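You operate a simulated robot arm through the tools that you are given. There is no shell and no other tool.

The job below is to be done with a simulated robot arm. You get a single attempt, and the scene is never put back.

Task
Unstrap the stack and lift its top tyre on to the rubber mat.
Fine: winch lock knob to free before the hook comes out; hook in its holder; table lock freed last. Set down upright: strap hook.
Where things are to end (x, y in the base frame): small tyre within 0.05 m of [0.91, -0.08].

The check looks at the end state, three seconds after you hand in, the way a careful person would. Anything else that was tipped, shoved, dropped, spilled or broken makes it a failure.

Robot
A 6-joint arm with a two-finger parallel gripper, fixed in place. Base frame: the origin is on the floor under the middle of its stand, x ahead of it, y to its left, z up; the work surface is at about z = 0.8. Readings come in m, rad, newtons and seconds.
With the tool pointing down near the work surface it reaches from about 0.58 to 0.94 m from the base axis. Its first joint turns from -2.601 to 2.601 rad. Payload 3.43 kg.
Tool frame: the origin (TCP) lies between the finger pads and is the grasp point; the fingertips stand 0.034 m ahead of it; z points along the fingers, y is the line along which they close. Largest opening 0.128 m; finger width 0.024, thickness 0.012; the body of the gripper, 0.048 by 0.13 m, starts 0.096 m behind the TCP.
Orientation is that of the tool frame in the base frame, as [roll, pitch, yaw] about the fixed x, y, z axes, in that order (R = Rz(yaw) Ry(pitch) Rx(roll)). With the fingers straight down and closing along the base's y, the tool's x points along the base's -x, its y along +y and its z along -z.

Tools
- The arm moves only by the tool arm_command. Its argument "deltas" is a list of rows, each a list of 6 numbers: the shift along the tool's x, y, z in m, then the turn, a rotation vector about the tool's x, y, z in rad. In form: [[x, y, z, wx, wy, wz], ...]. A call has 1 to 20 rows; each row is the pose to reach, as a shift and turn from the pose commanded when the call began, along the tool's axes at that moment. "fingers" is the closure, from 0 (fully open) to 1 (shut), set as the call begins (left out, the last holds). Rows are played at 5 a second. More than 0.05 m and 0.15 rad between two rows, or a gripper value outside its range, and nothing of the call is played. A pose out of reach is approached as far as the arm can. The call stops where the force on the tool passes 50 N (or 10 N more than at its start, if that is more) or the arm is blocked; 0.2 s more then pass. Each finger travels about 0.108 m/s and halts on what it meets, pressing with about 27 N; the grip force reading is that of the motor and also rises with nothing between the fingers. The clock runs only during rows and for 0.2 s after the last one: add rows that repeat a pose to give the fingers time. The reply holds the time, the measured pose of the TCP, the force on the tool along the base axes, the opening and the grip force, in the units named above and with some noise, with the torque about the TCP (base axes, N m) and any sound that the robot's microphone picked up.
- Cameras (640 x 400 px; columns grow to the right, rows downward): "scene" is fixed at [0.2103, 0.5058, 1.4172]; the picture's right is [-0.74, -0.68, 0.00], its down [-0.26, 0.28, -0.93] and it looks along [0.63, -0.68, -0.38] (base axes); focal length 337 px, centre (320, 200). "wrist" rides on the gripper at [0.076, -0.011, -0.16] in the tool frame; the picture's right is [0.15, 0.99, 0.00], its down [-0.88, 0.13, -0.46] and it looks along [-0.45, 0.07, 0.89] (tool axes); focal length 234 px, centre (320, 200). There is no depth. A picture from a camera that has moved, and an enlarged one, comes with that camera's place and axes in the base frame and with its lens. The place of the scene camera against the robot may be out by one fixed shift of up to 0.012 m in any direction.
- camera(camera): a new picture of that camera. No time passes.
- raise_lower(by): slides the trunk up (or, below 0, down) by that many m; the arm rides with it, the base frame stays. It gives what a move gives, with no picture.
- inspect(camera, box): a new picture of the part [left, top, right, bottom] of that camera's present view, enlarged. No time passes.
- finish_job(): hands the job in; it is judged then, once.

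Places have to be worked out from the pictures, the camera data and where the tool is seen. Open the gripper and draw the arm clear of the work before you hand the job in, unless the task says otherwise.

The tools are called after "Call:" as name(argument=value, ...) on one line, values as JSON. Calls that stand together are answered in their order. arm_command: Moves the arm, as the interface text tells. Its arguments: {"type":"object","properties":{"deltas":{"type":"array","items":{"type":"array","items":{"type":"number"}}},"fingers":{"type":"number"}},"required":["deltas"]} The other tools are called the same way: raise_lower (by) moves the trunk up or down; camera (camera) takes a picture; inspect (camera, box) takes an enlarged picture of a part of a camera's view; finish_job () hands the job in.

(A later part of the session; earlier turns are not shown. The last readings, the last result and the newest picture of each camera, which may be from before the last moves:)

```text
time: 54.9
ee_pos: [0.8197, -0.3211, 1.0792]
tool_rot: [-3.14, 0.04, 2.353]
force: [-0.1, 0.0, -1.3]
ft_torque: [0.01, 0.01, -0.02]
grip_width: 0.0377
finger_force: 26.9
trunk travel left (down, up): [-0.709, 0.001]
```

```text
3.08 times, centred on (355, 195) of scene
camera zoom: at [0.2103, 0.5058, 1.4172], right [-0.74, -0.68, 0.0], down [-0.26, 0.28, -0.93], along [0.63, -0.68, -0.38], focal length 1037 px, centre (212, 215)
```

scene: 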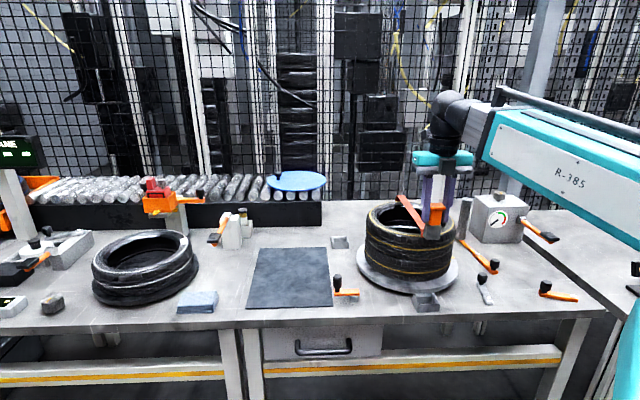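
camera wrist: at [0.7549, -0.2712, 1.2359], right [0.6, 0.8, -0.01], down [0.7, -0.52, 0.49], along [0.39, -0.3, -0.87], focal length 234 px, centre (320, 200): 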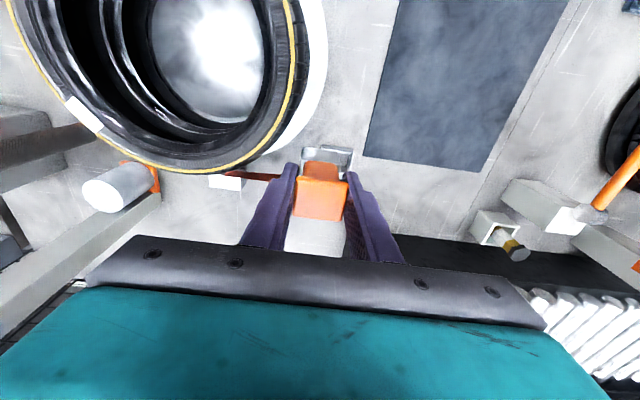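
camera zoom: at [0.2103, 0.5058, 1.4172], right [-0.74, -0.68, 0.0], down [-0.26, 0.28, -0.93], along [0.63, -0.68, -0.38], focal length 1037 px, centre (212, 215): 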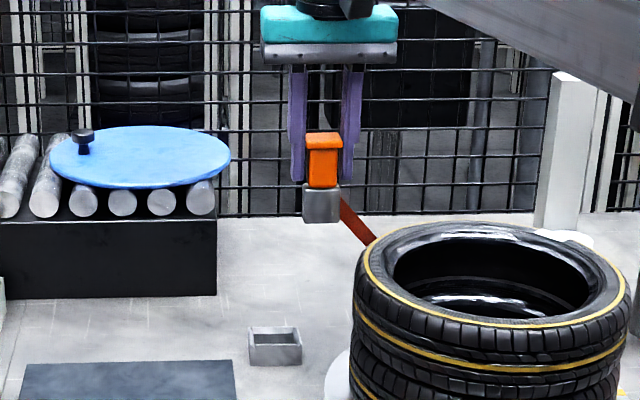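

The holder centre comes out near (0.889, -0.342), at radius 0.95, so it needs an outward tilt and a lower trunk for best reach. I move outward first, then lower the trunk.

Call:
arm_command(deltas=[[-0.0202, 0.0117, 0.0008, 0, 0, 0], [-0.0403, 0.0233, 0.0016, 0, 0, 0], [-0.0403, 0.0233, 0.0016, 0, 0, 0]])

Call:
raise_lower(by=-0.11)

Call:
camera(camera="wrist")

Call:
inspect(camera="scene", box=[310, 170, 400, 270])

```text
time: 55.6
ee_pos: [0.8661, -0.3334, 1.0794]
tool_rot: [3.141, 0.04, 2.357]
force: [-0.7, 0.5, -2.2]
ft_torque: [0.0, 0.02, 0.01]
grip_width: 0.0377
finger_force: 26.7
trunk travel left (down, up): [-0.709, 0.001]
```

```text
time: 57.1
ee_pos: [0.8651, -0.3345, 0.9686]
tool_rot: [3.141, 0.04, 2.357]
force: [-0.5, 0.2, -2.0]
ft_torque: [0.01, -0.02, -0.01]
grip_width: 0.0377
finger_force: 27.1
trunk travel left (down, up): [-0.599, 0.111]
```

```text
taken
camera wrist: at [0.7991, -0.2836, 1.1258], right [0.6, 0.8, -0.01], down [0.7, -0.52, 0.49], along [0.39, -0.3, -0.87], focal length 234 px, centre (320, 200)
```

wrist: 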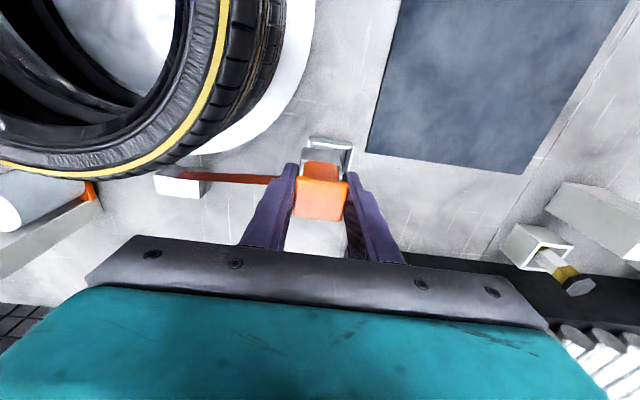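

```text
4.00 times, centred on (355, 220) of scene
camera zoom: at [0.2103, 0.5058, 1.4172], right [-0.74, -0.68, 0.0], down [-0.26, 0.28, -0.93], along [0.63, -0.68, -0.38], focal length 1348 px, centre (180, 120)
```

zoom: 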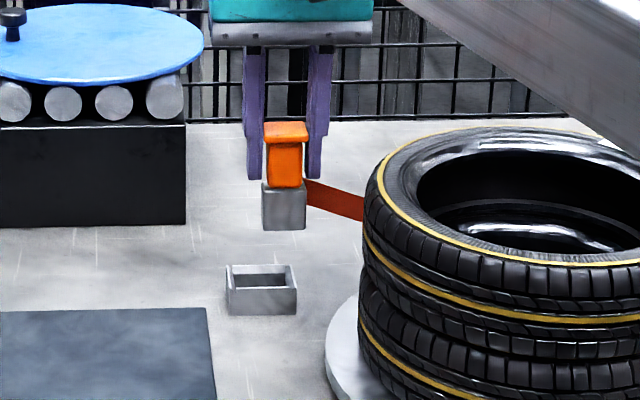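

Comparing hook and holder in both views, I need about 16 mm further out and 14 mm to the left, with a little more outward tilt for reach. I move there with the hook bottom still just above the holder walls.

Call:
arm_command(deltas=[[-0.007, 0.007, 0.0, 0, -0.03, 0], [-0.0147, 0.014, 0.01, 0, -0.06, 0], [-0.0147, 0.014, 0.03, 0, -0.06, 0], [-0.0147, 0.014, 0.0342, 0, -0.06, 0], [-0.0147, 0.014, 0.0342, 0, -0.06, 0]])

Call:
inspect(camera="wrist", box=[240, 110, 400, 230])

Call:
inspect(camera="scene", box=[310, 195, 380, 260])

```text
time: 58.3
ee_pos: [0.8858, -0.3351, 0.937]
tool_rot: [-3.14, 0.099, 2.356]
force: [1.1, 0.0, -1.5]
ft_torque: [-0.02, 0.01, 0.01]
grip_width: 0.0378
finger_force: 26.9
trunk travel left (down, up): [-0.599, 0.111]
```

```text
3.33 times, centred on (320, 170) of wrist
camera zoom: at [0.8143, -0.2787, 1.0869], right [0.6, 0.8, -0.01], down [0.68, -0.5, 0.54], along [0.43, -0.33, -0.84], focal length 781 px, centre (320, 300)
```

zoom: 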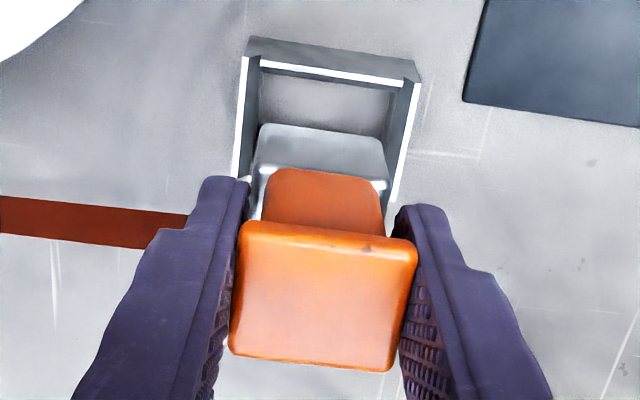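

```text
6.15 times, centred on (345, 228) of scene
camera zoom: at [0.2103, 0.5058, 1.4172], right [-0.74, -0.68, 0.0], down [-0.26, 0.28, -0.93], along [0.63, -0.68, -0.38], focal length 2073 px, centre (166, 31)
```

zoom: 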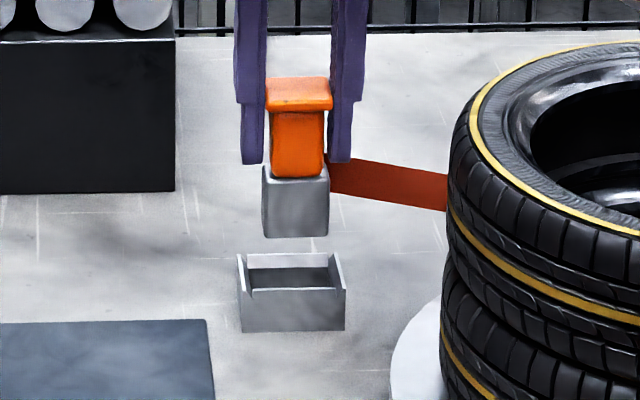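

Both views put the hook base centred over the holder to within a couple of millimetres. I lower it straight down into the holder, slowing near the bottom.

Call:
arm_command(deltas=[[0.0015, 0, 0.015, 0, 0, 0], [0.003, 0, 0.03, 0, 0, 0], [0.004, 0, 0.04, 0, 0, 0], [0.0046, 0, 0.046, 0, 0, 0]])

Call:
inspect(camera="wrist", box=[240, 110, 400, 230])

Call:
inspect(camera="scene", box=[310, 195, 380, 260])

```text
time: 59.3
ee_pos: [0.8861, -0.336, 0.8896]
tool_rot: [-3.141, 0.101, 2.357]
force: [0.1, 0.4, -2.0]
ft_torque: [-0.01, -0.02, 0.01]
grip_width: 0.0378
finger_force: 26.7
trunk travel left (down, up): [-0.599, 0.111]
```

```text
3.33 times, centred on (320, 170) of wrist
camera zoom: at [0.8135, -0.2787, 1.0406], right [0.6, 0.8, -0.01], down [0.68, -0.5, 0.54], along [0.43, -0.33, -0.84], focal length 781 px, centre (320, 300)
```

zoom: 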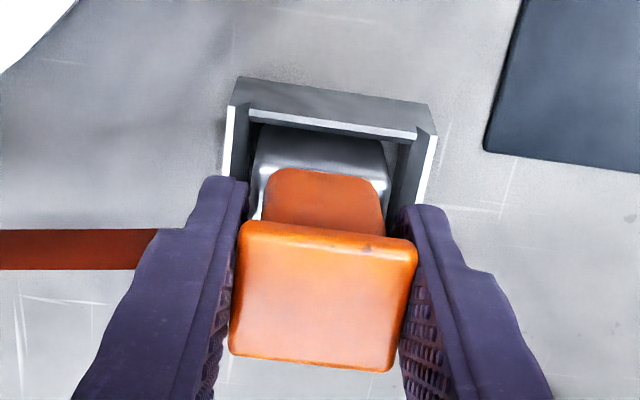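

```text
6.15 times, centred on (345, 228) of scene
camera zoom: at [0.2103, 0.5058, 1.4172], right [-0.74, -0.68, 0.0], down [-0.26, 0.28, -0.93], along [0.63, -0.68, -0.38], focal length 2073 px, centre (166, 31)
```

zoom: 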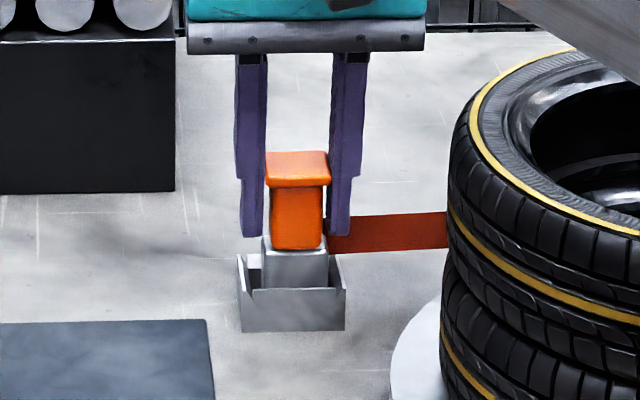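

The base is inside the holder with no contact force. I lower the last few millimetres until it touches the floor.

Call:
arm_command(deltas=[[0.0003, 0, 0.003, 0, 0, 0], [0.0006, 0, 0.006, 0, 0, 0], [0.0009, 0, 0.009, 0, 0, 0], [0.0009, 0, 0.009, 0, 0, 0]])

Call:
inspect(camera="scene", box=[310, 195, 380, 260])

```text
time: 60.3
ee_pos: [0.8861, -0.3339, 0.8814]
tool_rot: [3.141, 0.1, 2.356]
force: [0.2, -0.4, -0.9]
ft_torque: [0.0, -0.03, 0.0]
grip_width: 0.0379
finger_force: 27.1
trunk travel left (down, up): [-0.599, 0.111]
```

```text
6.15 times, centred on (345, 228) of scene
camera zoom: at [0.2103, 0.5058, 1.4172], right [-0.74, -0.68, 0.0], down [-0.26, 0.28, -0.93], along [0.63, -0.68, -0.38], focal length 2073 px, centre (166, 31)
```

zoom: 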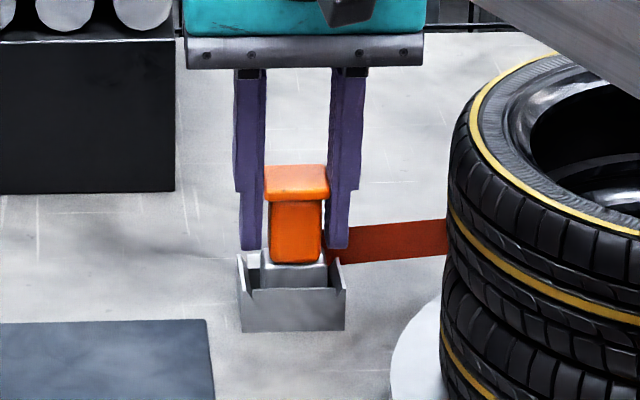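

The weight reading has started to come off. I go down 2 to 4 mm more to confirm contact.

Call:
arm_command(deltas=[[0.0002, 0, 0.002, 0, 0, 0], [0.0002, 0, 0.002, 0, 0, 0]])

Call:
arm_command(deltas=[[0.0002, 0, 0.002, 0, 0, 0], [0.0002, 0, 0.002, 0, 0, 0]])

```text
time: 60.9
ee_pos: [0.8849, -0.3345, 0.8808]
tool_rot: [3.141, 0.103, 2.355]
force: [0.1, -1.4, 9.7]
ft_torque: [0.1, -0.09, -0.01]
grip_width: 0.0377
finger_force: 26.4
trunk travel left (down, up): [-0.599, 0.111]
```

```text
time: 61.5
ee_pos: [0.8844, -0.3348, 0.8791]
tool_rot: [3.141, 0.103, 2.357]
force: [0.0, -2.9, 18.0]
ft_torque: [-0.08, -0.06, -0.02]
grip_width: 0.0374
finger_force: 26.7
trunk travel left (down, up): [-0.599, 0.111]
```

Contact is confirmed at 18 N upward. I ease back 1.5 mm and open the fingers a little to let the hook settle upright.

Call:
arm_command(deltas=[[-0.0002, 0, -0.002, 0, 0, 0]])

Call:
arm_command(deltas=[[0, 0, 0, 0, 0, 0], [0, 0, 0, 0, 0, 0]], fingers=0.45)

Call:
inspect(camera="wrist", box=[240, 110, 400, 230])

Call:
inspect(camera="scene", box=[310, 195, 380, 260])

```text
time: 61.9
ee_pos: [0.8842, -0.3351, 0.8783]
tool_rot: [-3.141, 0.1, 2.358]
force: [-1.1, -2.5, 10.3]
ft_torque: [-0.05, -0.05, 0.0]
grip_width: 0.0375
finger_force: 27.6
trunk travel left (down, up): [-0.599, 0.111]
```

```text
time: 62.5
ee_pos: [0.8847, -0.3351, 0.8782]
tool_rot: [3.141, 0.099, 2.357]
force: [-0.4, 0.0, 0.3]
ft_torque: [0.0, -0.01, 0.02]
grip_width: 0.0705
finger_force: 0.0
trunk travel left (down, up): [-0.599, 0.111]
```

```text
3.33 times, centred on (320, 170) of wrist
camera zoom: at [0.8137, -0.2783, 1.0297], right [0.6, 0.8, -0.01], down [0.68, -0.5, 0.54], along [0.43, -0.33, -0.84], focal length 781 px, centre (320, 300)
```

zoom: 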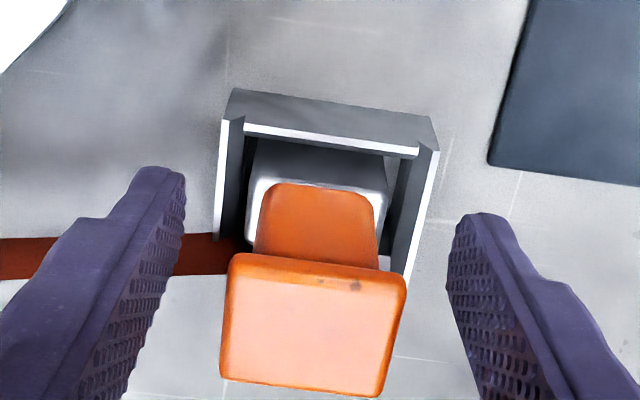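

```text
6.15 times, centred on (345, 228) of scene
camera zoom: at [0.2103, 0.5058, 1.4172], right [-0.74, -0.68, 0.0], down [-0.26, 0.28, -0.93], along [0.63, -0.68, -0.38], focal length 2073 px, centre (166, 31)
```

zoom: 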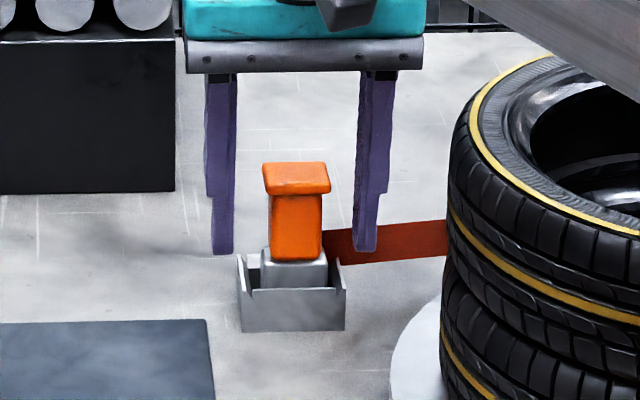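

The hook stands upright in its holder. I retreat straight up, clear of it and the strap.

Call:
arm_command(deltas=[[-0.003, 0, -0.03, 0, 0, 0], [-0.007, 0, -0.07, 0, 0, 0], [-0.0115, 0, -0.115, 0, 0, 0], [-0.016, 0, -0.16, 0, 0, 0], [-0.01, 0, -0.2, 0, 0.03, 0], [0.02, 0, -0.205, 0, 0.06, 0], [0.02, 0, -0.205, 0, 0.1, 0]])

Call:
camera(camera="scene")

Call:
camera(camera="wrist")

```text
time: 64.1
ee_pos: [0.8563, -0.3068, 1.0804]
tool_rot: [-3.141, 0.001, 2.358]
force: [-0.1, -0.8, 0.4]
ft_torque: [-0.01, 0.02, 0.01]
grip_width: 0.0705
finger_force: 0.0
trunk travel left (down, up): [-0.599, 0.111]
```

```text
taken
```

scene: 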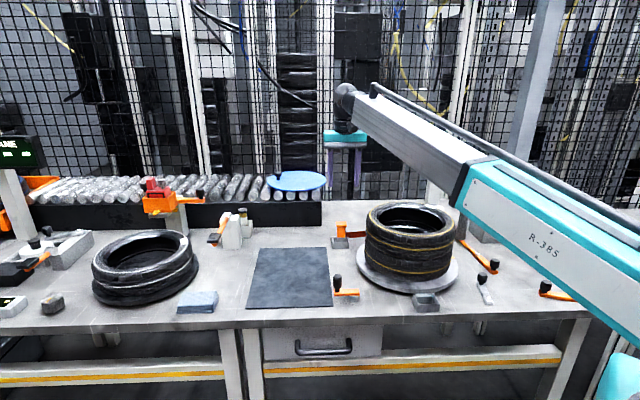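

```text
taken
camera wrist: at [0.7969, -0.2615, 1.2402], right [0.6, 0.8, 0.0], down [0.71, -0.53, 0.46], along [0.37, -0.27, -0.89], focal length 234 px, centre (320, 200)
```

wrist: 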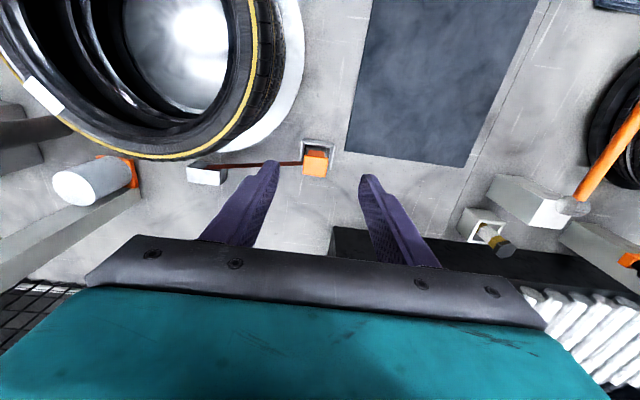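

The strap hook is done: it sits upright in the holder with the strap lying to its anchor. Next is the top tyre. I raise the trunk again and move above its robot-facing wall, with the fingers set to close radially across the wall.

Call:
raise_lower(by=0.11)

Call:
arm_command(deltas=[[0.022, -0.0233, 0.01, 0, 0, 0.132], [0.044, -0.0465, 0.02, 0, 0, 0.264], [0.066, -0.0698, 0.03, 0, 0, 0.395], [0.088, -0.0931, 0.04, 0, 0, 0.527], [0.11, -0.1164, 0.05, 0, 0, 0.659], [0.132, -0.1396, 0.06, 0, 0, 0.791], [0.154, -0.1629, 0.07, 0, 0, 0.923], [0.176, -0.1862, 0.08, 0, 0, 1.054], [0.198, -0.2094, 0.09, 0, 0, 1.186], [0.22, -0.2327, 0.1, 0, 0, 1.318], [0.22, -0.2327, 0.1, 0, 0, 1.318]], fingers=0.15)

Call:
camera(camera="wrist")

Call:
camera(camera="scene")

```text
time: 65.5
ee_pos: [0.8576, -0.3073, 1.1912]
tool_rot: [-3.139, -0.002, 2.356]
force: [-0.3, 0.0, -0.1]
ft_torque: [-0.01, 0.01, 0.0]
grip_width: 0.0706
finger_force: 0.1
trunk travel left (down, up): [-0.709, 0.001]
```

```text
time: 67.9
ee_pos: [0.5368, -0.3146, 1.0893]
tool_rot: [3.141, 0.001, 1.035]
force: [-0.3, 0.5, 0.6]
ft_torque: [0.0, 0.0, -0.03]
grip_width: 0.1087
finger_force: 0.1
trunk travel left (down, up): [-0.709, 0.001]
```

```text
taken
camera wrist: at [0.5662, -0.2444, 1.2496], right [0.93, -0.38, 0.0], down [-0.34, -0.82, 0.46], along [-0.17, -0.42, -0.89], focal length 234 px, centre (320, 200)
```

wrist: 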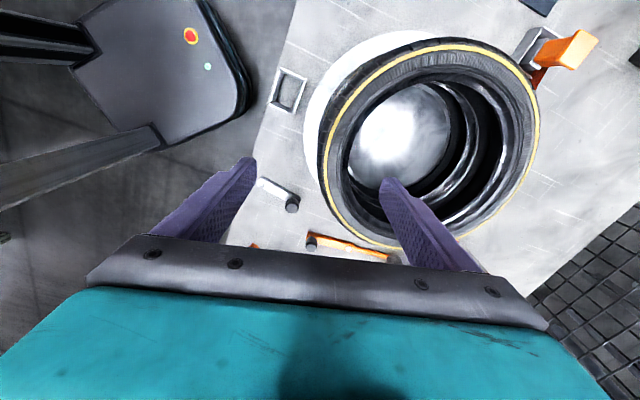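

```text
taken
```

scene: 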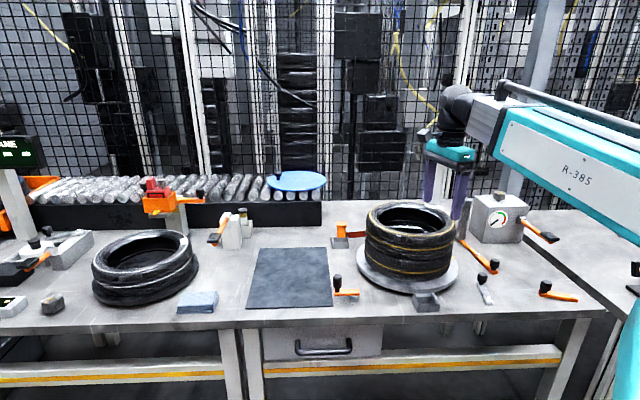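

I zoom on the tyre from here to measure its centre, wall thickness and height.

Call:
inspect(camera="wrist", box=[290, 20, 560, 255])

Call:
inspect(camera="scene", box=[340, 180, 480, 310])

```text
1.70 times, centred on (425, 138) of wrist
camera zoom: at [0.5662, -0.2444, 1.2496], right [0.93, -0.38, 0.0], down [-0.34, -0.82, 0.46], along [-0.17, -0.42, -0.89], focal length 399 px, centre (141, 306)
```

zoom: 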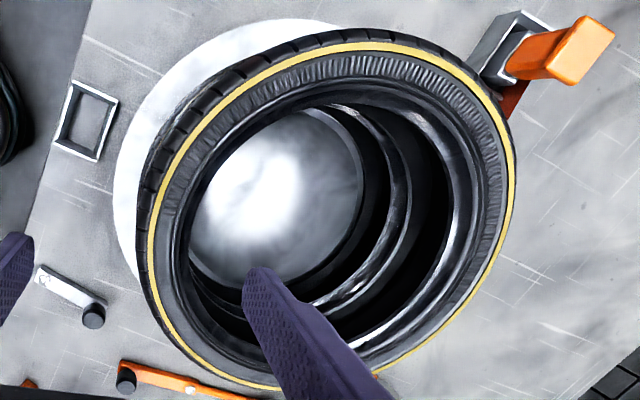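

```text
3.08 times, centred on (410, 245) of scene
camera zoom: at [0.2103, 0.5058, 1.4172], right [-0.74, -0.68, 0.0], down [-0.26, 0.28, -0.93], along [0.63, -0.68, -0.38], focal length 1037 px, centre (43, 62)
```

zoom: 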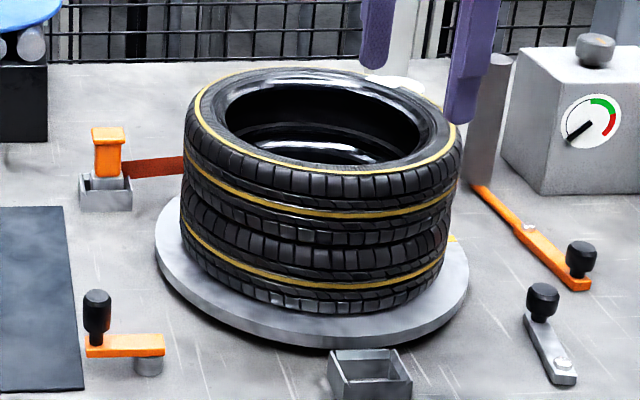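

My two wrist views give a tyre top near z 0.97, a yellow ring of radius about 0.13 and a centre near (0.648, -0.382). I shift 20 mm towards the tyre centre and lower partway, to see the fingers straddling the wall.

Call:
arm_command(deltas=[[0, 0.02, 0.02, 0, 0, 0], [0, 0.02, 0.05, 0, 0, 0], [0, 0.02, 0.05, 0, 0, 0]], fingers=0.15)

Call:
camera(camera="wrist")

Call:
inspect(camera="scene", box=[360, 140, 500, 270])

```text
time: 68.7
ee_pos: [0.554, -0.3255, 1.04]
tool_rot: [3.141, 0.0, 1.038]
force: [-0.6, -0.1, -0.1]
ft_torque: [0.02, 0.01, 0.02]
grip_width: 0.1091
finger_force: 0.1
trunk travel left (down, up): [-0.709, 0.001]
```

```text
taken
camera wrist: at [0.5837, -0.2547, 1.1997], right [0.93, -0.38, 0.0], down [-0.34, -0.82, 0.46], along [-0.17, -0.42, -0.89], focal length 234 px, centre (320, 200)
```

wrist: 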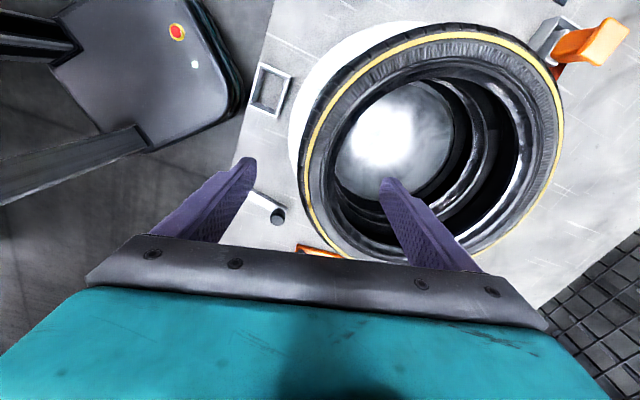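

```text
3.08 times, centred on (430, 205) of scene
camera zoom: at [0.2103, 0.5058, 1.4172], right [-0.74, -0.68, 0.0], down [-0.26, 0.28, -0.93], along [0.63, -0.68, -0.38], focal length 1037 px, centre (-18, 185)
```

zoom: 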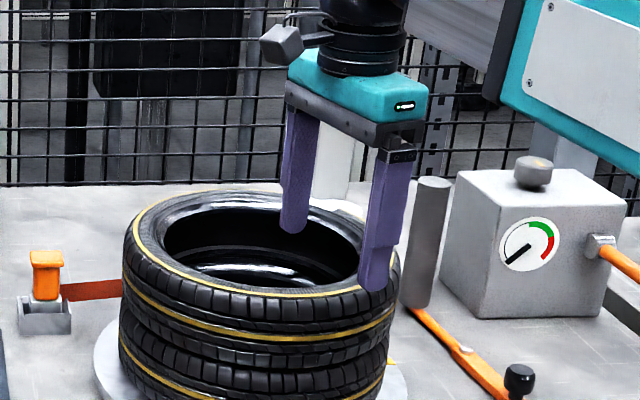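

The fingers straddle the wall symmetrically and the closing line looks radial. I lower so the tips sit about 6 cm below the tyre's top, still above the seam with the lower tyre.

Call:
arm_command(deltas=[[0, 0, 0.03, 0, 0, 0], [0, 0, 0.06, 0, 0, 0], [0, 0, 0.08, 0, 0, 0], [0, 0, 0.092, 0, 0, 0], [0, 0, 0.092, 0, 0, 0]])

Call:
camera(camera="wrist")

Call:
inspect(camera="scene", box=[360, 170, 500, 300])

```text
time: 69.9
ee_pos: [0.5548, -0.3265, 0.9487]
tool_rot: [3.141, 0.0, 1.038]
force: [-0.9, 0.4, 0.3]
ft_torque: [0.02, -0.01, 0.01]
grip_width: 0.1087
finger_force: 0.0
trunk travel left (down, up): [-0.709, 0.001]
```

```text
taken
camera wrist: at [0.5844, -0.2551, 1.1075], right [0.93, -0.38, 0.0], down [-0.34, -0.82, 0.46], along [-0.17, -0.42, -0.89], focal length 234 px, centre (320, 200)
```

wrist: 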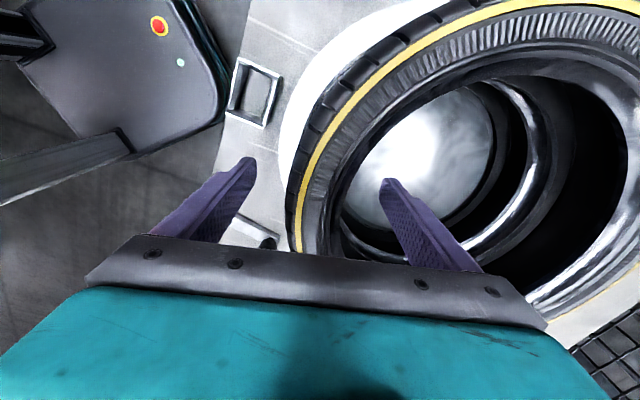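

```text
3.08 times, centred on (430, 235) of scene
camera zoom: at [0.2103, 0.5058, 1.4172], right [-0.74, -0.68, 0.0], down [-0.26, 0.28, -0.93], along [0.63, -0.68, -0.38], focal length 1037 px, centre (-18, 92)
```

zoom: 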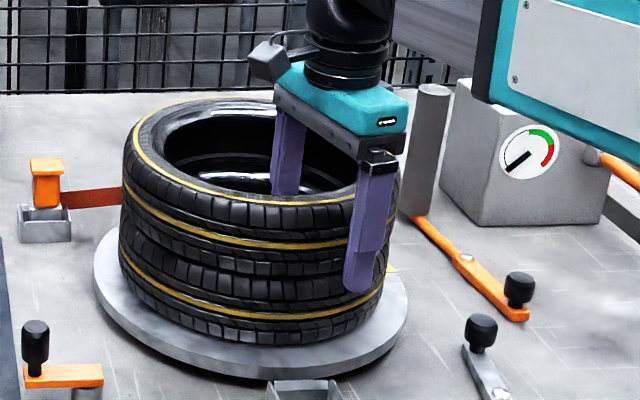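

Before closing I check the fingertip height against the seam between the two tyres.

Call:
inspect(camera="scene", box=[430, 220, 500, 275])

Call:
inspect(camera="scene", box=[390, 200, 470, 300])

Call:
inspect(camera="wrist", box=[230, 100, 480, 270])

```text
7.27 times, centred on (465, 248) of scene
camera zoom: at [0.2103, 0.5058, 1.4172], right [-0.74, -0.68, 0.0], down [-0.26, 0.28, -0.93], along [0.63, -0.68, -0.38], focal length 2450 px, centre (-734, -146)
```

zoom: 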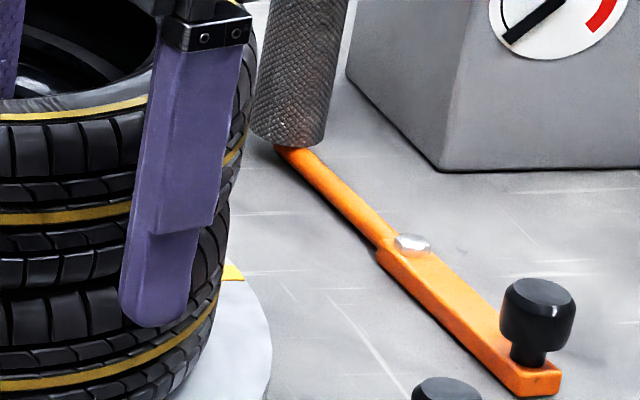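

```text
4.00 times, centred on (430, 250) of scene
camera zoom: at [0.2103, 0.5058, 1.4172], right [-0.74, -0.68, 0.0], down [-0.26, 0.28, -0.93], along [0.63, -0.68, -0.38], focal length 1348 px, centre (-120, 0)
```

zoom: 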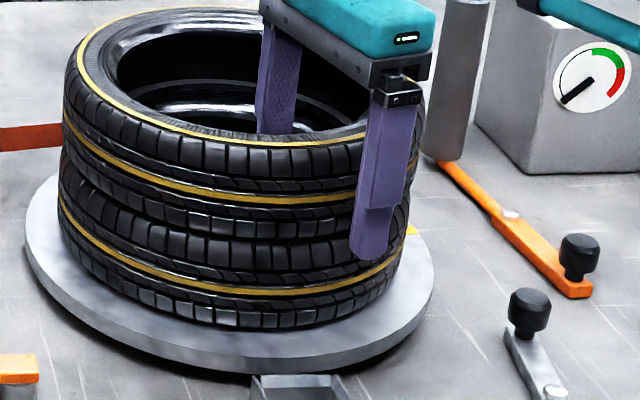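

```text
2.35 times, centred on (355, 185) of wrist
camera zoom: at [0.5844, -0.2551, 1.1075], right [0.93, -0.38, 0.0], down [-0.34, -0.82, 0.46], along [-0.17, -0.42, -0.89], focal length 551 px, centre (238, 235)
```

zoom: 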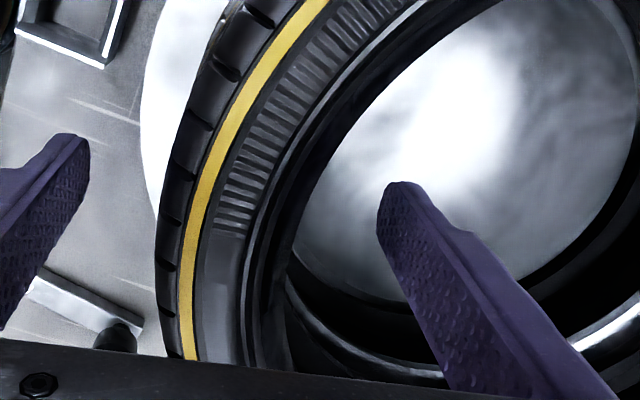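

The tips come out about 1 cm above the seam and the wall is centred between the fingers. I close on the top tyre's wall.

Call:
arm_command(deltas=[[0, 0, 0, 0, 0, 0], [0, 0, 0, 0, 0, 0], [0, 0, 0, 0, 0, 0], [0, 0, 0, 0, 0, 0]], fingers=1.0)

Call:
inspect(camera="wrist", box=[230, 100, 480, 270])

Call:
inspect(camera="scene", box=[390, 200, 470, 300])

```text
time: 70.9
ee_pos: [0.5554, -0.3272, 0.9461]
tool_rot: [3.14, -0.001, 1.04]
force: [-4.5, 5.4, 0.7]
ft_torque: [0.19, -0.33, 0.53]
grip_width: 0.04
finger_force: 27.1
trunk travel left (down, up): [-0.709, 0.001]
```

```text
2.35 times, centred on (355, 185) of wrist
camera zoom: at [0.5843, -0.2548, 1.1076], right [0.93, -0.38, 0.0], down [-0.33, -0.82, 0.46], along [-0.17, -0.42, -0.89], focal length 551 px, centre (238, 235)
```

zoom: 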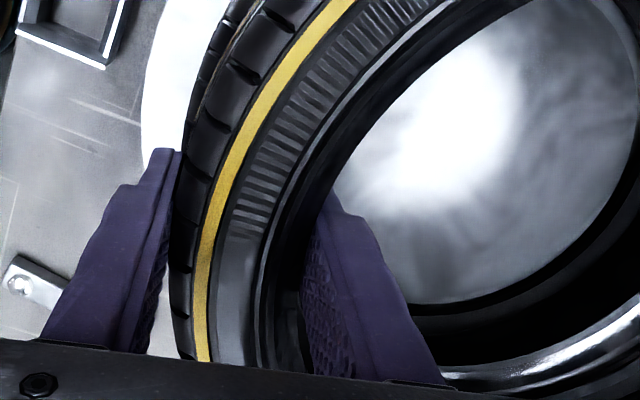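

```text
4.00 times, centred on (430, 250) of scene
camera zoom: at [0.2103, 0.5058, 1.4172], right [-0.74, -0.68, 0.0], down [-0.26, 0.28, -0.93], along [0.63, -0.68, -0.38], focal length 1348 px, centre (-120, 0)
```

zoom: 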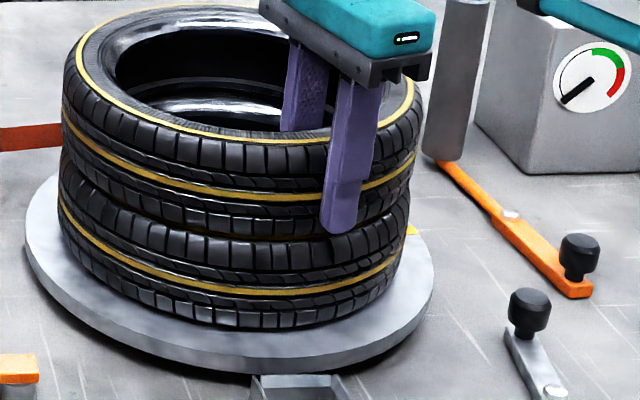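

The grip holds at 40 mm with 27 N. I lift slowly a few centimetres and check the weight and whether the tyre droops.

Call:
arm_command(deltas=[[0, 0, -0.01, 0, 0, 0], [0, 0, -0.02, 0, 0, 0], [0, 0, -0.03, 0, 0, 0], [0, 0, -0.03, 0, 0, 0]])

Call:
inspect(camera="scene", box=[350, 170, 480, 300])

Call:
inspect(camera="wrist", box=[230, 100, 480, 270])

```text
time: 71.9
ee_pos: [0.5566, -0.3257, 0.978]
tool_rot: [-3.14, -0.001, 1.037]
force: [0.5, 0.1, -10.6]
ft_torque: [0.63, 1.07, -0.02]
grip_width: 0.0396
finger_force: 26.6
trunk travel left (down, up): [-0.709, 0.001]
```

```text
3.08 times, centred on (415, 235) of scene
camera zoom: at [0.2103, 0.5058, 1.4172], right [-0.74, -0.68, 0.0], down [-0.26, 0.28, -0.93], along [0.63, -0.68, -0.38], focal length 1037 px, centre (28, 92)
```

zoom: 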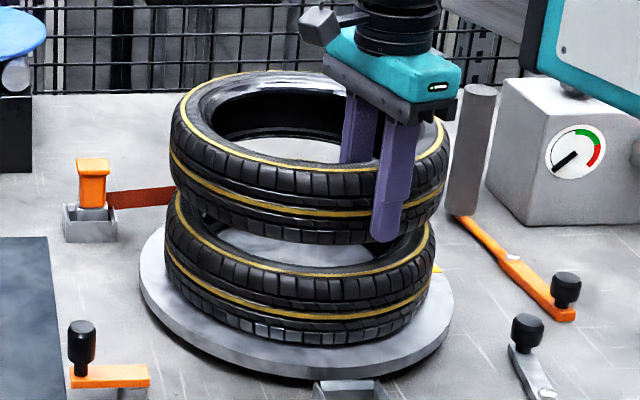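

```text
2.35 times, centred on (355, 185) of wrist
camera zoom: at [0.5851, -0.256, 1.1375], right [0.93, -0.38, 0.0], down [-0.33, -0.82, 0.46], along [-0.17, -0.42, -0.89], focal length 551 px, centre (238, 235)
```

zoom: 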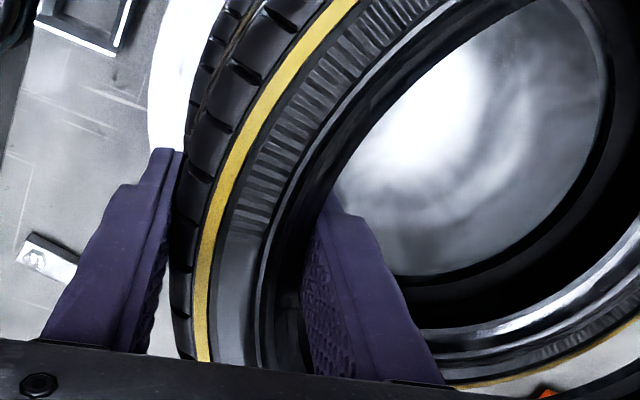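

The tyre came up level, about 1.1 kg, with the grip steady and the lower tyre still in place. I lift further, then carry it straight across to the mat at a gentle pace.

Call:
arm_command(deltas=[[0, 0, -0.02, 0, 0, 0], [0, 0, -0.04, 0, 0, 0], [0, 0, -0.058, 0, 0, 0], [0.012, 0.002, -0.062, 0, 0, 0], [0.035, 0.0057, -0.062, 0, 0, 0], [0.06, 0.0097, -0.062, 0, 0, 0], [0.085, 0.0137, -0.062, 0, 0, 0], [0.11, 0.0178, -0.062, 0, 0, 0], [0.135, 0.0218, -0.062, 0, 0, 0], [0.16, 0.0258, -0.062, 0, 0, 0], [0.185, 0.0299, -0.062, 0, 0, 0], [0.21, 0.0339, -0.062, 0, 0, 0], [0.235, 0.038, -0.062, 0, 0, 0], [0.26, 0.042, -0.062, 0, 0, 0], [0.285, 0.046, -0.062, 0, 0, 0], [0.31, 0.0501, -0.062, 0, 0, 0], [0.335, 0.0541, -0.062, 0, 0, 0], [0.36, 0.0582, -0.062, 0, 0, 0], [0.38, 0.0614, -0.062, 0, 0, 0], [0.3912, 0.0632, -0.062, 0, 0, 0]])

Call:
camera(camera="scene")

Call:
camera(camera="wrist")

```text
time: 76.1
ee_pos: [0.8093, -0.0212, 1.0396]
tool_rot: [3.141, 0.001, 1.037]
force: [-0.1, -0.5, -11.1]
ft_torque: [0.64, 1.05, -0.03]
grip_width: 0.0398
finger_force: 26.4
trunk travel left (down, up): [-0.709, 0.001]
```

```text
taken
```

scene: 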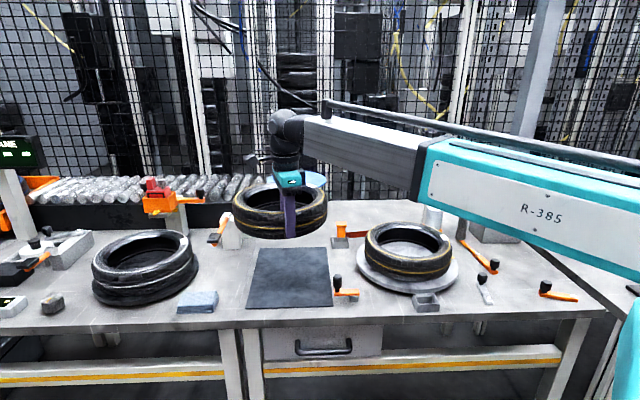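

```text
taken
camera wrist: at [0.8385, 0.0503, 1.199], right [0.93, -0.38, 0.0], down [-0.34, -0.82, 0.46], along [-0.17, -0.42, -0.89], focal length 234 px, centre (320, 200)
```

wrist: 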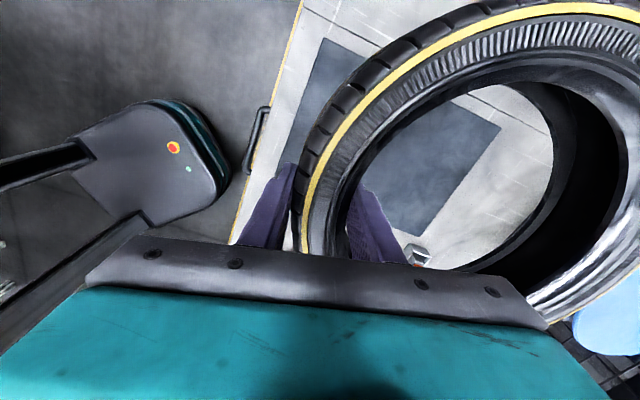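

The weight and torque readings put the tyre's centre at about (0.905, -0.079), nearly on target. I lower it over the mat, stopping a little above contact to check.

Call:
arm_command(deltas=[[0.0025, 0.0043, 0.03, 0, 0, 0], [0.0025, 0.0043, 0.06, 0, 0, 0], [0.0025, 0.0043, 0.09, 0, 0, 0], [0.0025, 0.0043, 0.12, 0, 0, 0], [0.0025, 0.0043, 0.145, 0, 0, 0], [0.0025, 0.0043, 0.165, 0, 0, 0], [0.0025, 0.0043, 0.175, 0, 0, 0]])

Call:
inspect(camera="scene", box=[220, 180, 380, 320])

```text
time: 77.7
ee_pos: [0.815, -0.021, 0.8638]
tool_rot: [-3.14, 0.0, 1.04]
force: [0.5, -0.6, -9.9]
ft_torque: [0.64, 1.02, 0.02]
grip_width: 0.0402
finger_force: 27.5
trunk travel left (down, up): [-0.709, 0.001]
```

```text
2.86 times, centred on (300, 250) of scene
camera zoom: at [0.2103, 0.5058, 1.4172], right [-0.74, -0.68, 0.0], down [-0.26, 0.28, -0.93], along [0.63, -0.68, -0.38], focal length 963 px, centre (377, 57)
```

zoom: 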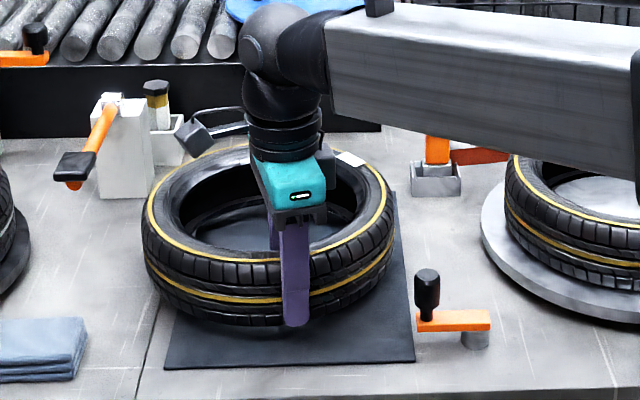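

The tyre hovers level over the mat, roughly 2 cm up, and clear of the neighbouring items. I lower it the last bit in small steps and watch for the weight coming off.

Call:
arm_command(deltas=[[0, 0, 0.004, 0, 0, 0], [0, 0, 0.008, 0, 0, 0], [0, 0, 0.012, 0, 0, 0], [0, 0, 0.012, 0, 0, 0]])

```text
time: 78.7
ee_pos: [0.8138, -0.0213, 0.8525]
tool_rot: [-3.14, 0.0, 1.038]
force: [-0.3, 0.8, -10.4]
ft_torque: [0.62, 1.05, 0.01]
grip_width: 0.0398
finger_force: 26.9
trunk travel left (down, up): [-0.709, 0.001]
```

Still carrying the full weight, so I go down in 2 mm steps.

Call:
arm_command(deltas=[[0, 0, 0.002, 0, 0, 0], [0, 0, 0.004, 0, 0, 0], [0, 0, 0.004, 0, 0, 0]])

Call:
inspect(camera="scene", box=[230, 220, 350, 300])

```text
time: 79.5
ee_pos: [0.8132, -0.0208, 0.8497]
tool_rot: [-3.14, 0.0, 1.037]
force: [-3.4, 0.3, -4.0]
ft_torque: [0.32, -0.28, -0.17]
grip_width: 0.0398
finger_force: 26.1
trunk travel left (down, up): [-0.709, 0.001]
```

```text
5.00 times, centred on (290, 260) of scene
camera zoom: at [0.2103, 0.5058, 1.4172], right [-0.74, -0.68, 0.0], down [-0.26, 0.28, -0.93], along [0.63, -0.68, -0.38], focal length 1684 px, centre (470, -100)
```

zoom: 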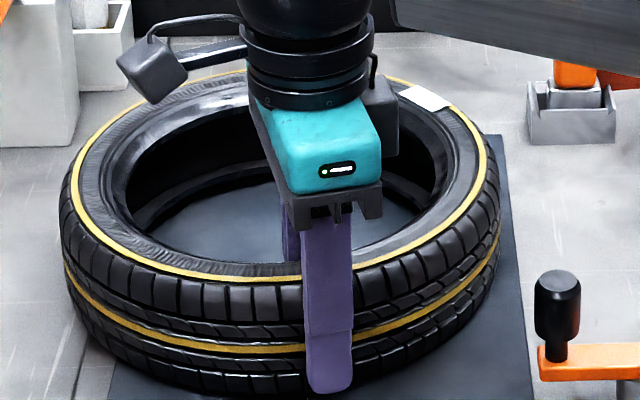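

Contact has begun: the load dropped to 4 N and the torque fell. I lower another 2 to 3 mm so the tyre rests fully.

Call:
arm_command(deltas=[[0, 0, 0.0015, 0, 0, 0], [0, 0, 0.0025, 0, 0, 0], [0, 0, 0.0025, 0, 0, 0]])

```text
time: 80.3
ee_pos: [0.8135, -0.0218, 0.8484]
tool_rot: [3.138, -0.001, 1.039]
force: [2.4, -1.2, 15.5]
ft_torque: [0.47, 0.91, -0.05]
grip_width: 0.0397
finger_force: 27.0
trunk travel left (down, up): [-0.709, 0.001]
```

The tyre is resting on the mat with 15 N of push. I ease off 1 mm and open the fingers.

Call:
arm_command(deltas=[[0, 0, -0.001, 0, 0, 0]])

Call:
arm_command(deltas=[[0, 0, 0, 0, 0, 0], [0, 0, 0, 0, 0, 0], [0, 0, 0, 0, 0, 0]], fingers=0.3)

Call:
camera(camera="wrist")

Call:
inspect(camera="scene", box=[220, 200, 380, 320])

```text
time: 80.7
ee_pos: [0.8127, -0.0216, 0.8492]
tool_rot: [3.137, -0.003, 1.039]
force: [4.2, -0.5, 13.4]
ft_torque: [0.23, 0.27, 0.04]
grip_width: 0.0397
finger_force: 27.5
trunk travel left (down, up): [-0.709, 0.001]
```

```text
time: 81.5
ee_pos: [0.8132, -0.0221, 0.8473]
tool_rot: [-3.142, -0.002, 1.039]
force: [0.1, 0.3, 1.0]
ft_torque: [0.0, 0.01, -0.02]
grip_width: 0.0898
finger_force: 0.0
trunk travel left (down, up): [-0.709, 0.001]
```

```text
taken
camera wrist: at [0.8422, 0.0498, 1.0077], right [0.93, -0.38, 0.0], down [-0.34, -0.82, 0.46], along [-0.17, -0.42, -0.89], focal length 234 px, centre (320, 200)
```

wrist: 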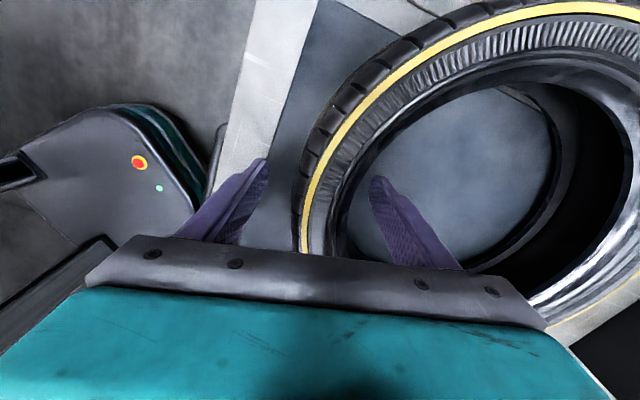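

```text
3.33 times, centred on (300, 260) of scene
camera zoom: at [0.2103, 0.5058, 1.4172], right [-0.74, -0.68, 0.0], down [-0.26, 0.28, -0.93], along [0.63, -0.68, -0.38], focal length 1123 px, centre (387, 0)
```

zoom: 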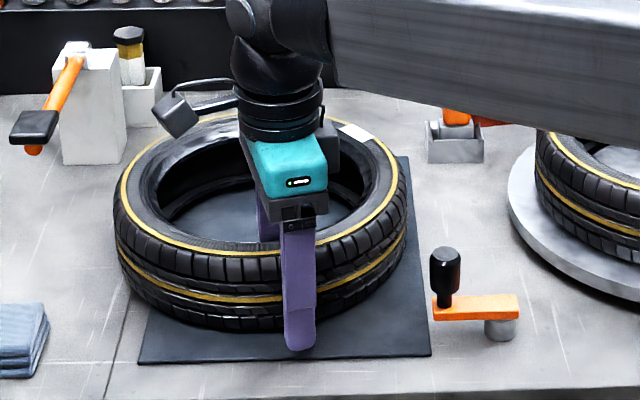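

The tyre is released and rests flat on the mat. I lift the gripper straight up and check the whole scene.

Call:
arm_command(deltas=[[0, 0, -0.02, 0, 0, 0], [0, 0, -0.06, 0, 0, 0], [0, 0, -0.1, 0, 0, 0], [0, 0, -0.145, 0, 0, 0], [0, 0, -0.19, 0, 0, 0], [0, 0, -0.22, 0, 0, 0], [0, 0, -0.22, 0, 0, 0]])

Call:
camera(camera="scene")

Call:
camera(camera="wrist")

```text
time: 83.1
ee_pos: [0.8131, -0.0216, 1.0686]
tool_rot: [-3.141, -0.001, 1.037]
force: [-0.4, 0.7, 0.0]
ft_torque: [-0.03, -0.01, 0.0]
grip_width: 0.0895
finger_force: 0.1
trunk travel left (down, up): [-0.709, 0.001]
```

```text
taken
```

scene: 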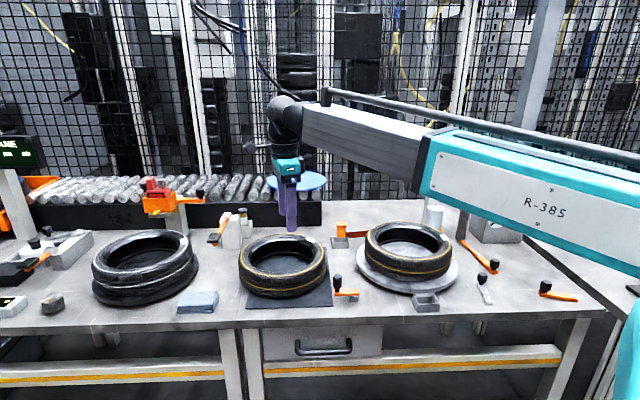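

```text
taken
camera wrist: at [0.842, 0.0495, 1.2277], right [0.93, -0.38, 0.0], down [-0.34, -0.82, 0.46], along [-0.17, -0.42, -0.89], focal length 234 px, centre (320, 200)
```

wrist: 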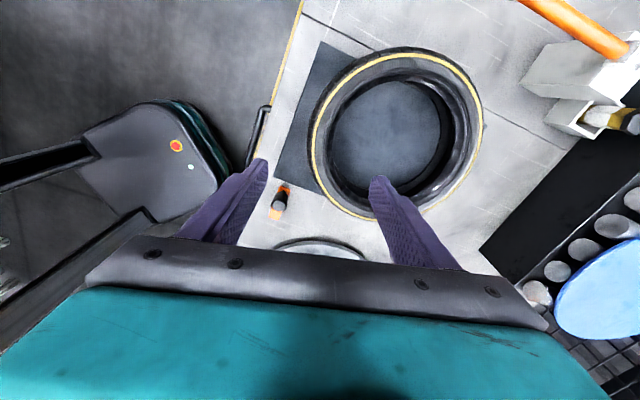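

The tyre sits on the mat and everything else looks undisturbed. Only the table lock is left, so I zoom on the levers around the turntable and under the table edge for signs of which one acts on it.

Call:
inspect(camera="scene", box=[360, 300, 560, 400])

Call:
inspect(camera="scene", box=[320, 220, 480, 320])

Call:
inspect(camera="scene", box=[430, 220, 600, 320])

Call:
inspect(camera="scene", box=[200, 300, 400, 400])

```text
3.20 times, centred on (460, 350) of scene
camera zoom: at [0.2103, 0.5058, 1.4172], right [-0.74, -0.68, 0.0], down [-0.26, 0.28, -0.93], along [0.63, -0.68, -0.38], focal length 1078 px, centre (-128, -280)
```

zoom: 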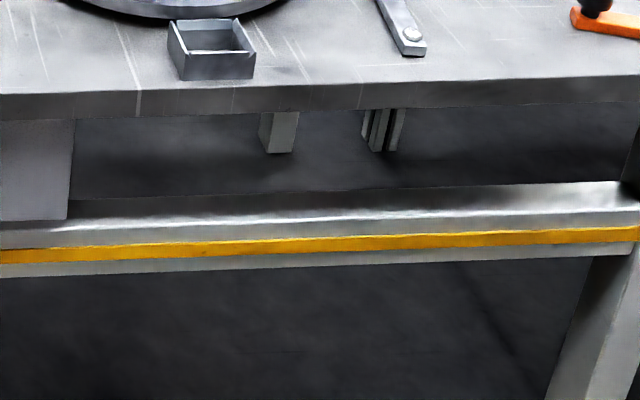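

```text
4.00 times, centred on (400, 270) of scene
camera zoom: at [0.2103, 0.5058, 1.4172], right [-0.74, -0.68, 0.0], down [-0.26, 0.28, -0.93], along [0.63, -0.68, -0.38], focal length 1348 px, centre (0, -80)
```

zoom: 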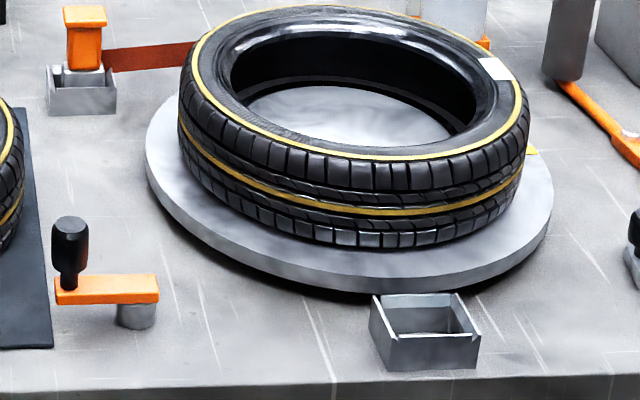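

```text
3.76 times, centred on (515, 270) of scene
camera zoom: at [0.2103, 0.5058, 1.4172], right [-0.74, -0.68, 0.0], down [-0.26, 0.28, -0.93], along [0.63, -0.68, -0.38], focal length 1268 px, centre (-414, -64)
```

zoom: 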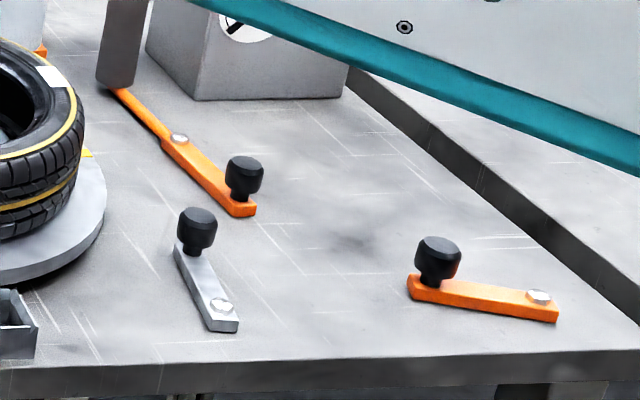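

```text
3.20 times, centred on (300, 350) of scene
camera zoom: at [0.2103, 0.5058, 1.4172], right [-0.74, -0.68, 0.0], down [-0.26, 0.28, -0.93], along [0.63, -0.68, -0.38], focal length 1078 px, centre (384, -280)
```

zoom: 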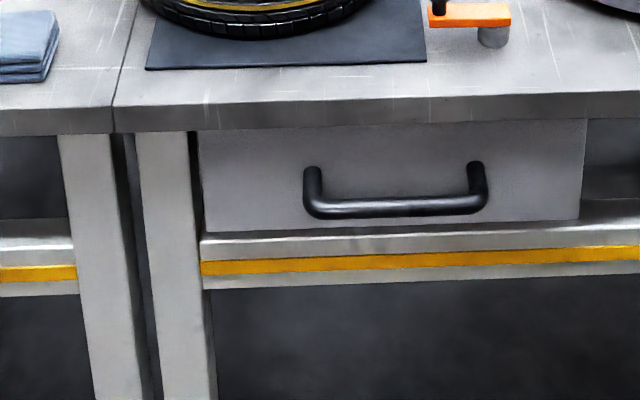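

Nothing is marked. Lever D, a raised crank on its own shaft right beside the turntable, is one candidate, and the silver lever B is another. I move over D for a close look.

Call:
arm_command(deltas=[[-0.03, -0.014, 0, 0, 0, 0], [-0.06, -0.028, 0, 0, 0, 0], [-0.09, -0.0416, 0, 0, 0, 0], [-0.1247, -0.0576, 0.03, 0, 0, 0], [-0.1247, -0.0576, 0.07, 0, 0, 0], [-0.1247, -0.0576, 0.07, 0, 0, 0]])

Call:
camera(camera="wrist")

Call:
inspect(camera="wrist", box=[240, 110, 400, 220])

```text
time: 84.5
ee_pos: [0.6989, -0.1, 0.9987]
tool_rot: [-3.141, 0.0, 1.04]
force: [-0.1, 0.8, 0.0]
ft_torque: [-0.01, -0.02, 0.01]
grip_width: 0.0898
finger_force: 0.0
trunk travel left (down, up): [-0.709, 0.001]
```

```text
taken
camera wrist: at [0.7282, -0.0286, 1.1579], right [0.93, -0.38, 0.0], down [-0.34, -0.82, 0.46], along [-0.17, -0.42, -0.89], focal length 234 px, centre (320, 200)
```

wrist: 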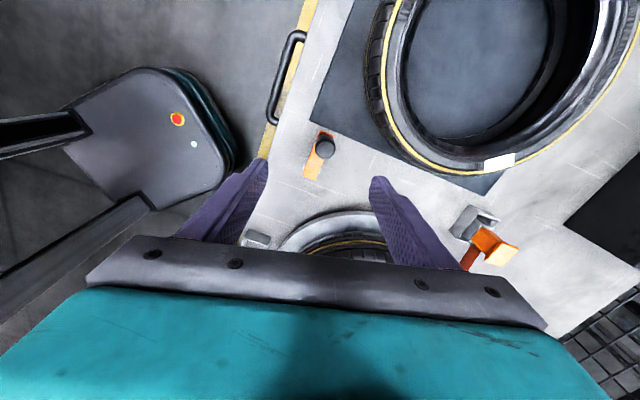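

```text
3.64 times, centred on (320, 165) of wrist
camera zoom: at [0.7282, -0.0286, 1.1579], right [0.93, -0.38, 0.0], down [-0.34, -0.82, 0.46], along [-0.17, -0.42, -0.89], focal length 852 px, centre (320, 327)
```

zoom: 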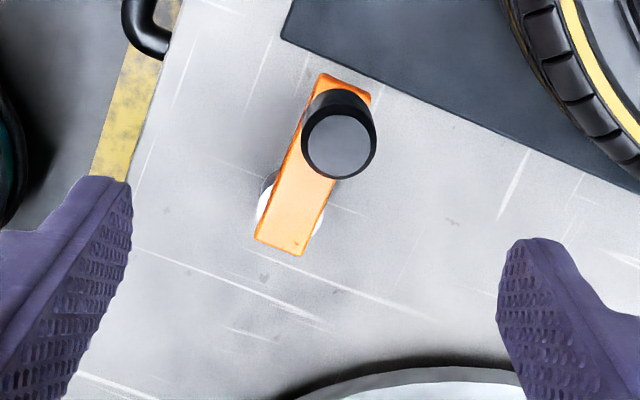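

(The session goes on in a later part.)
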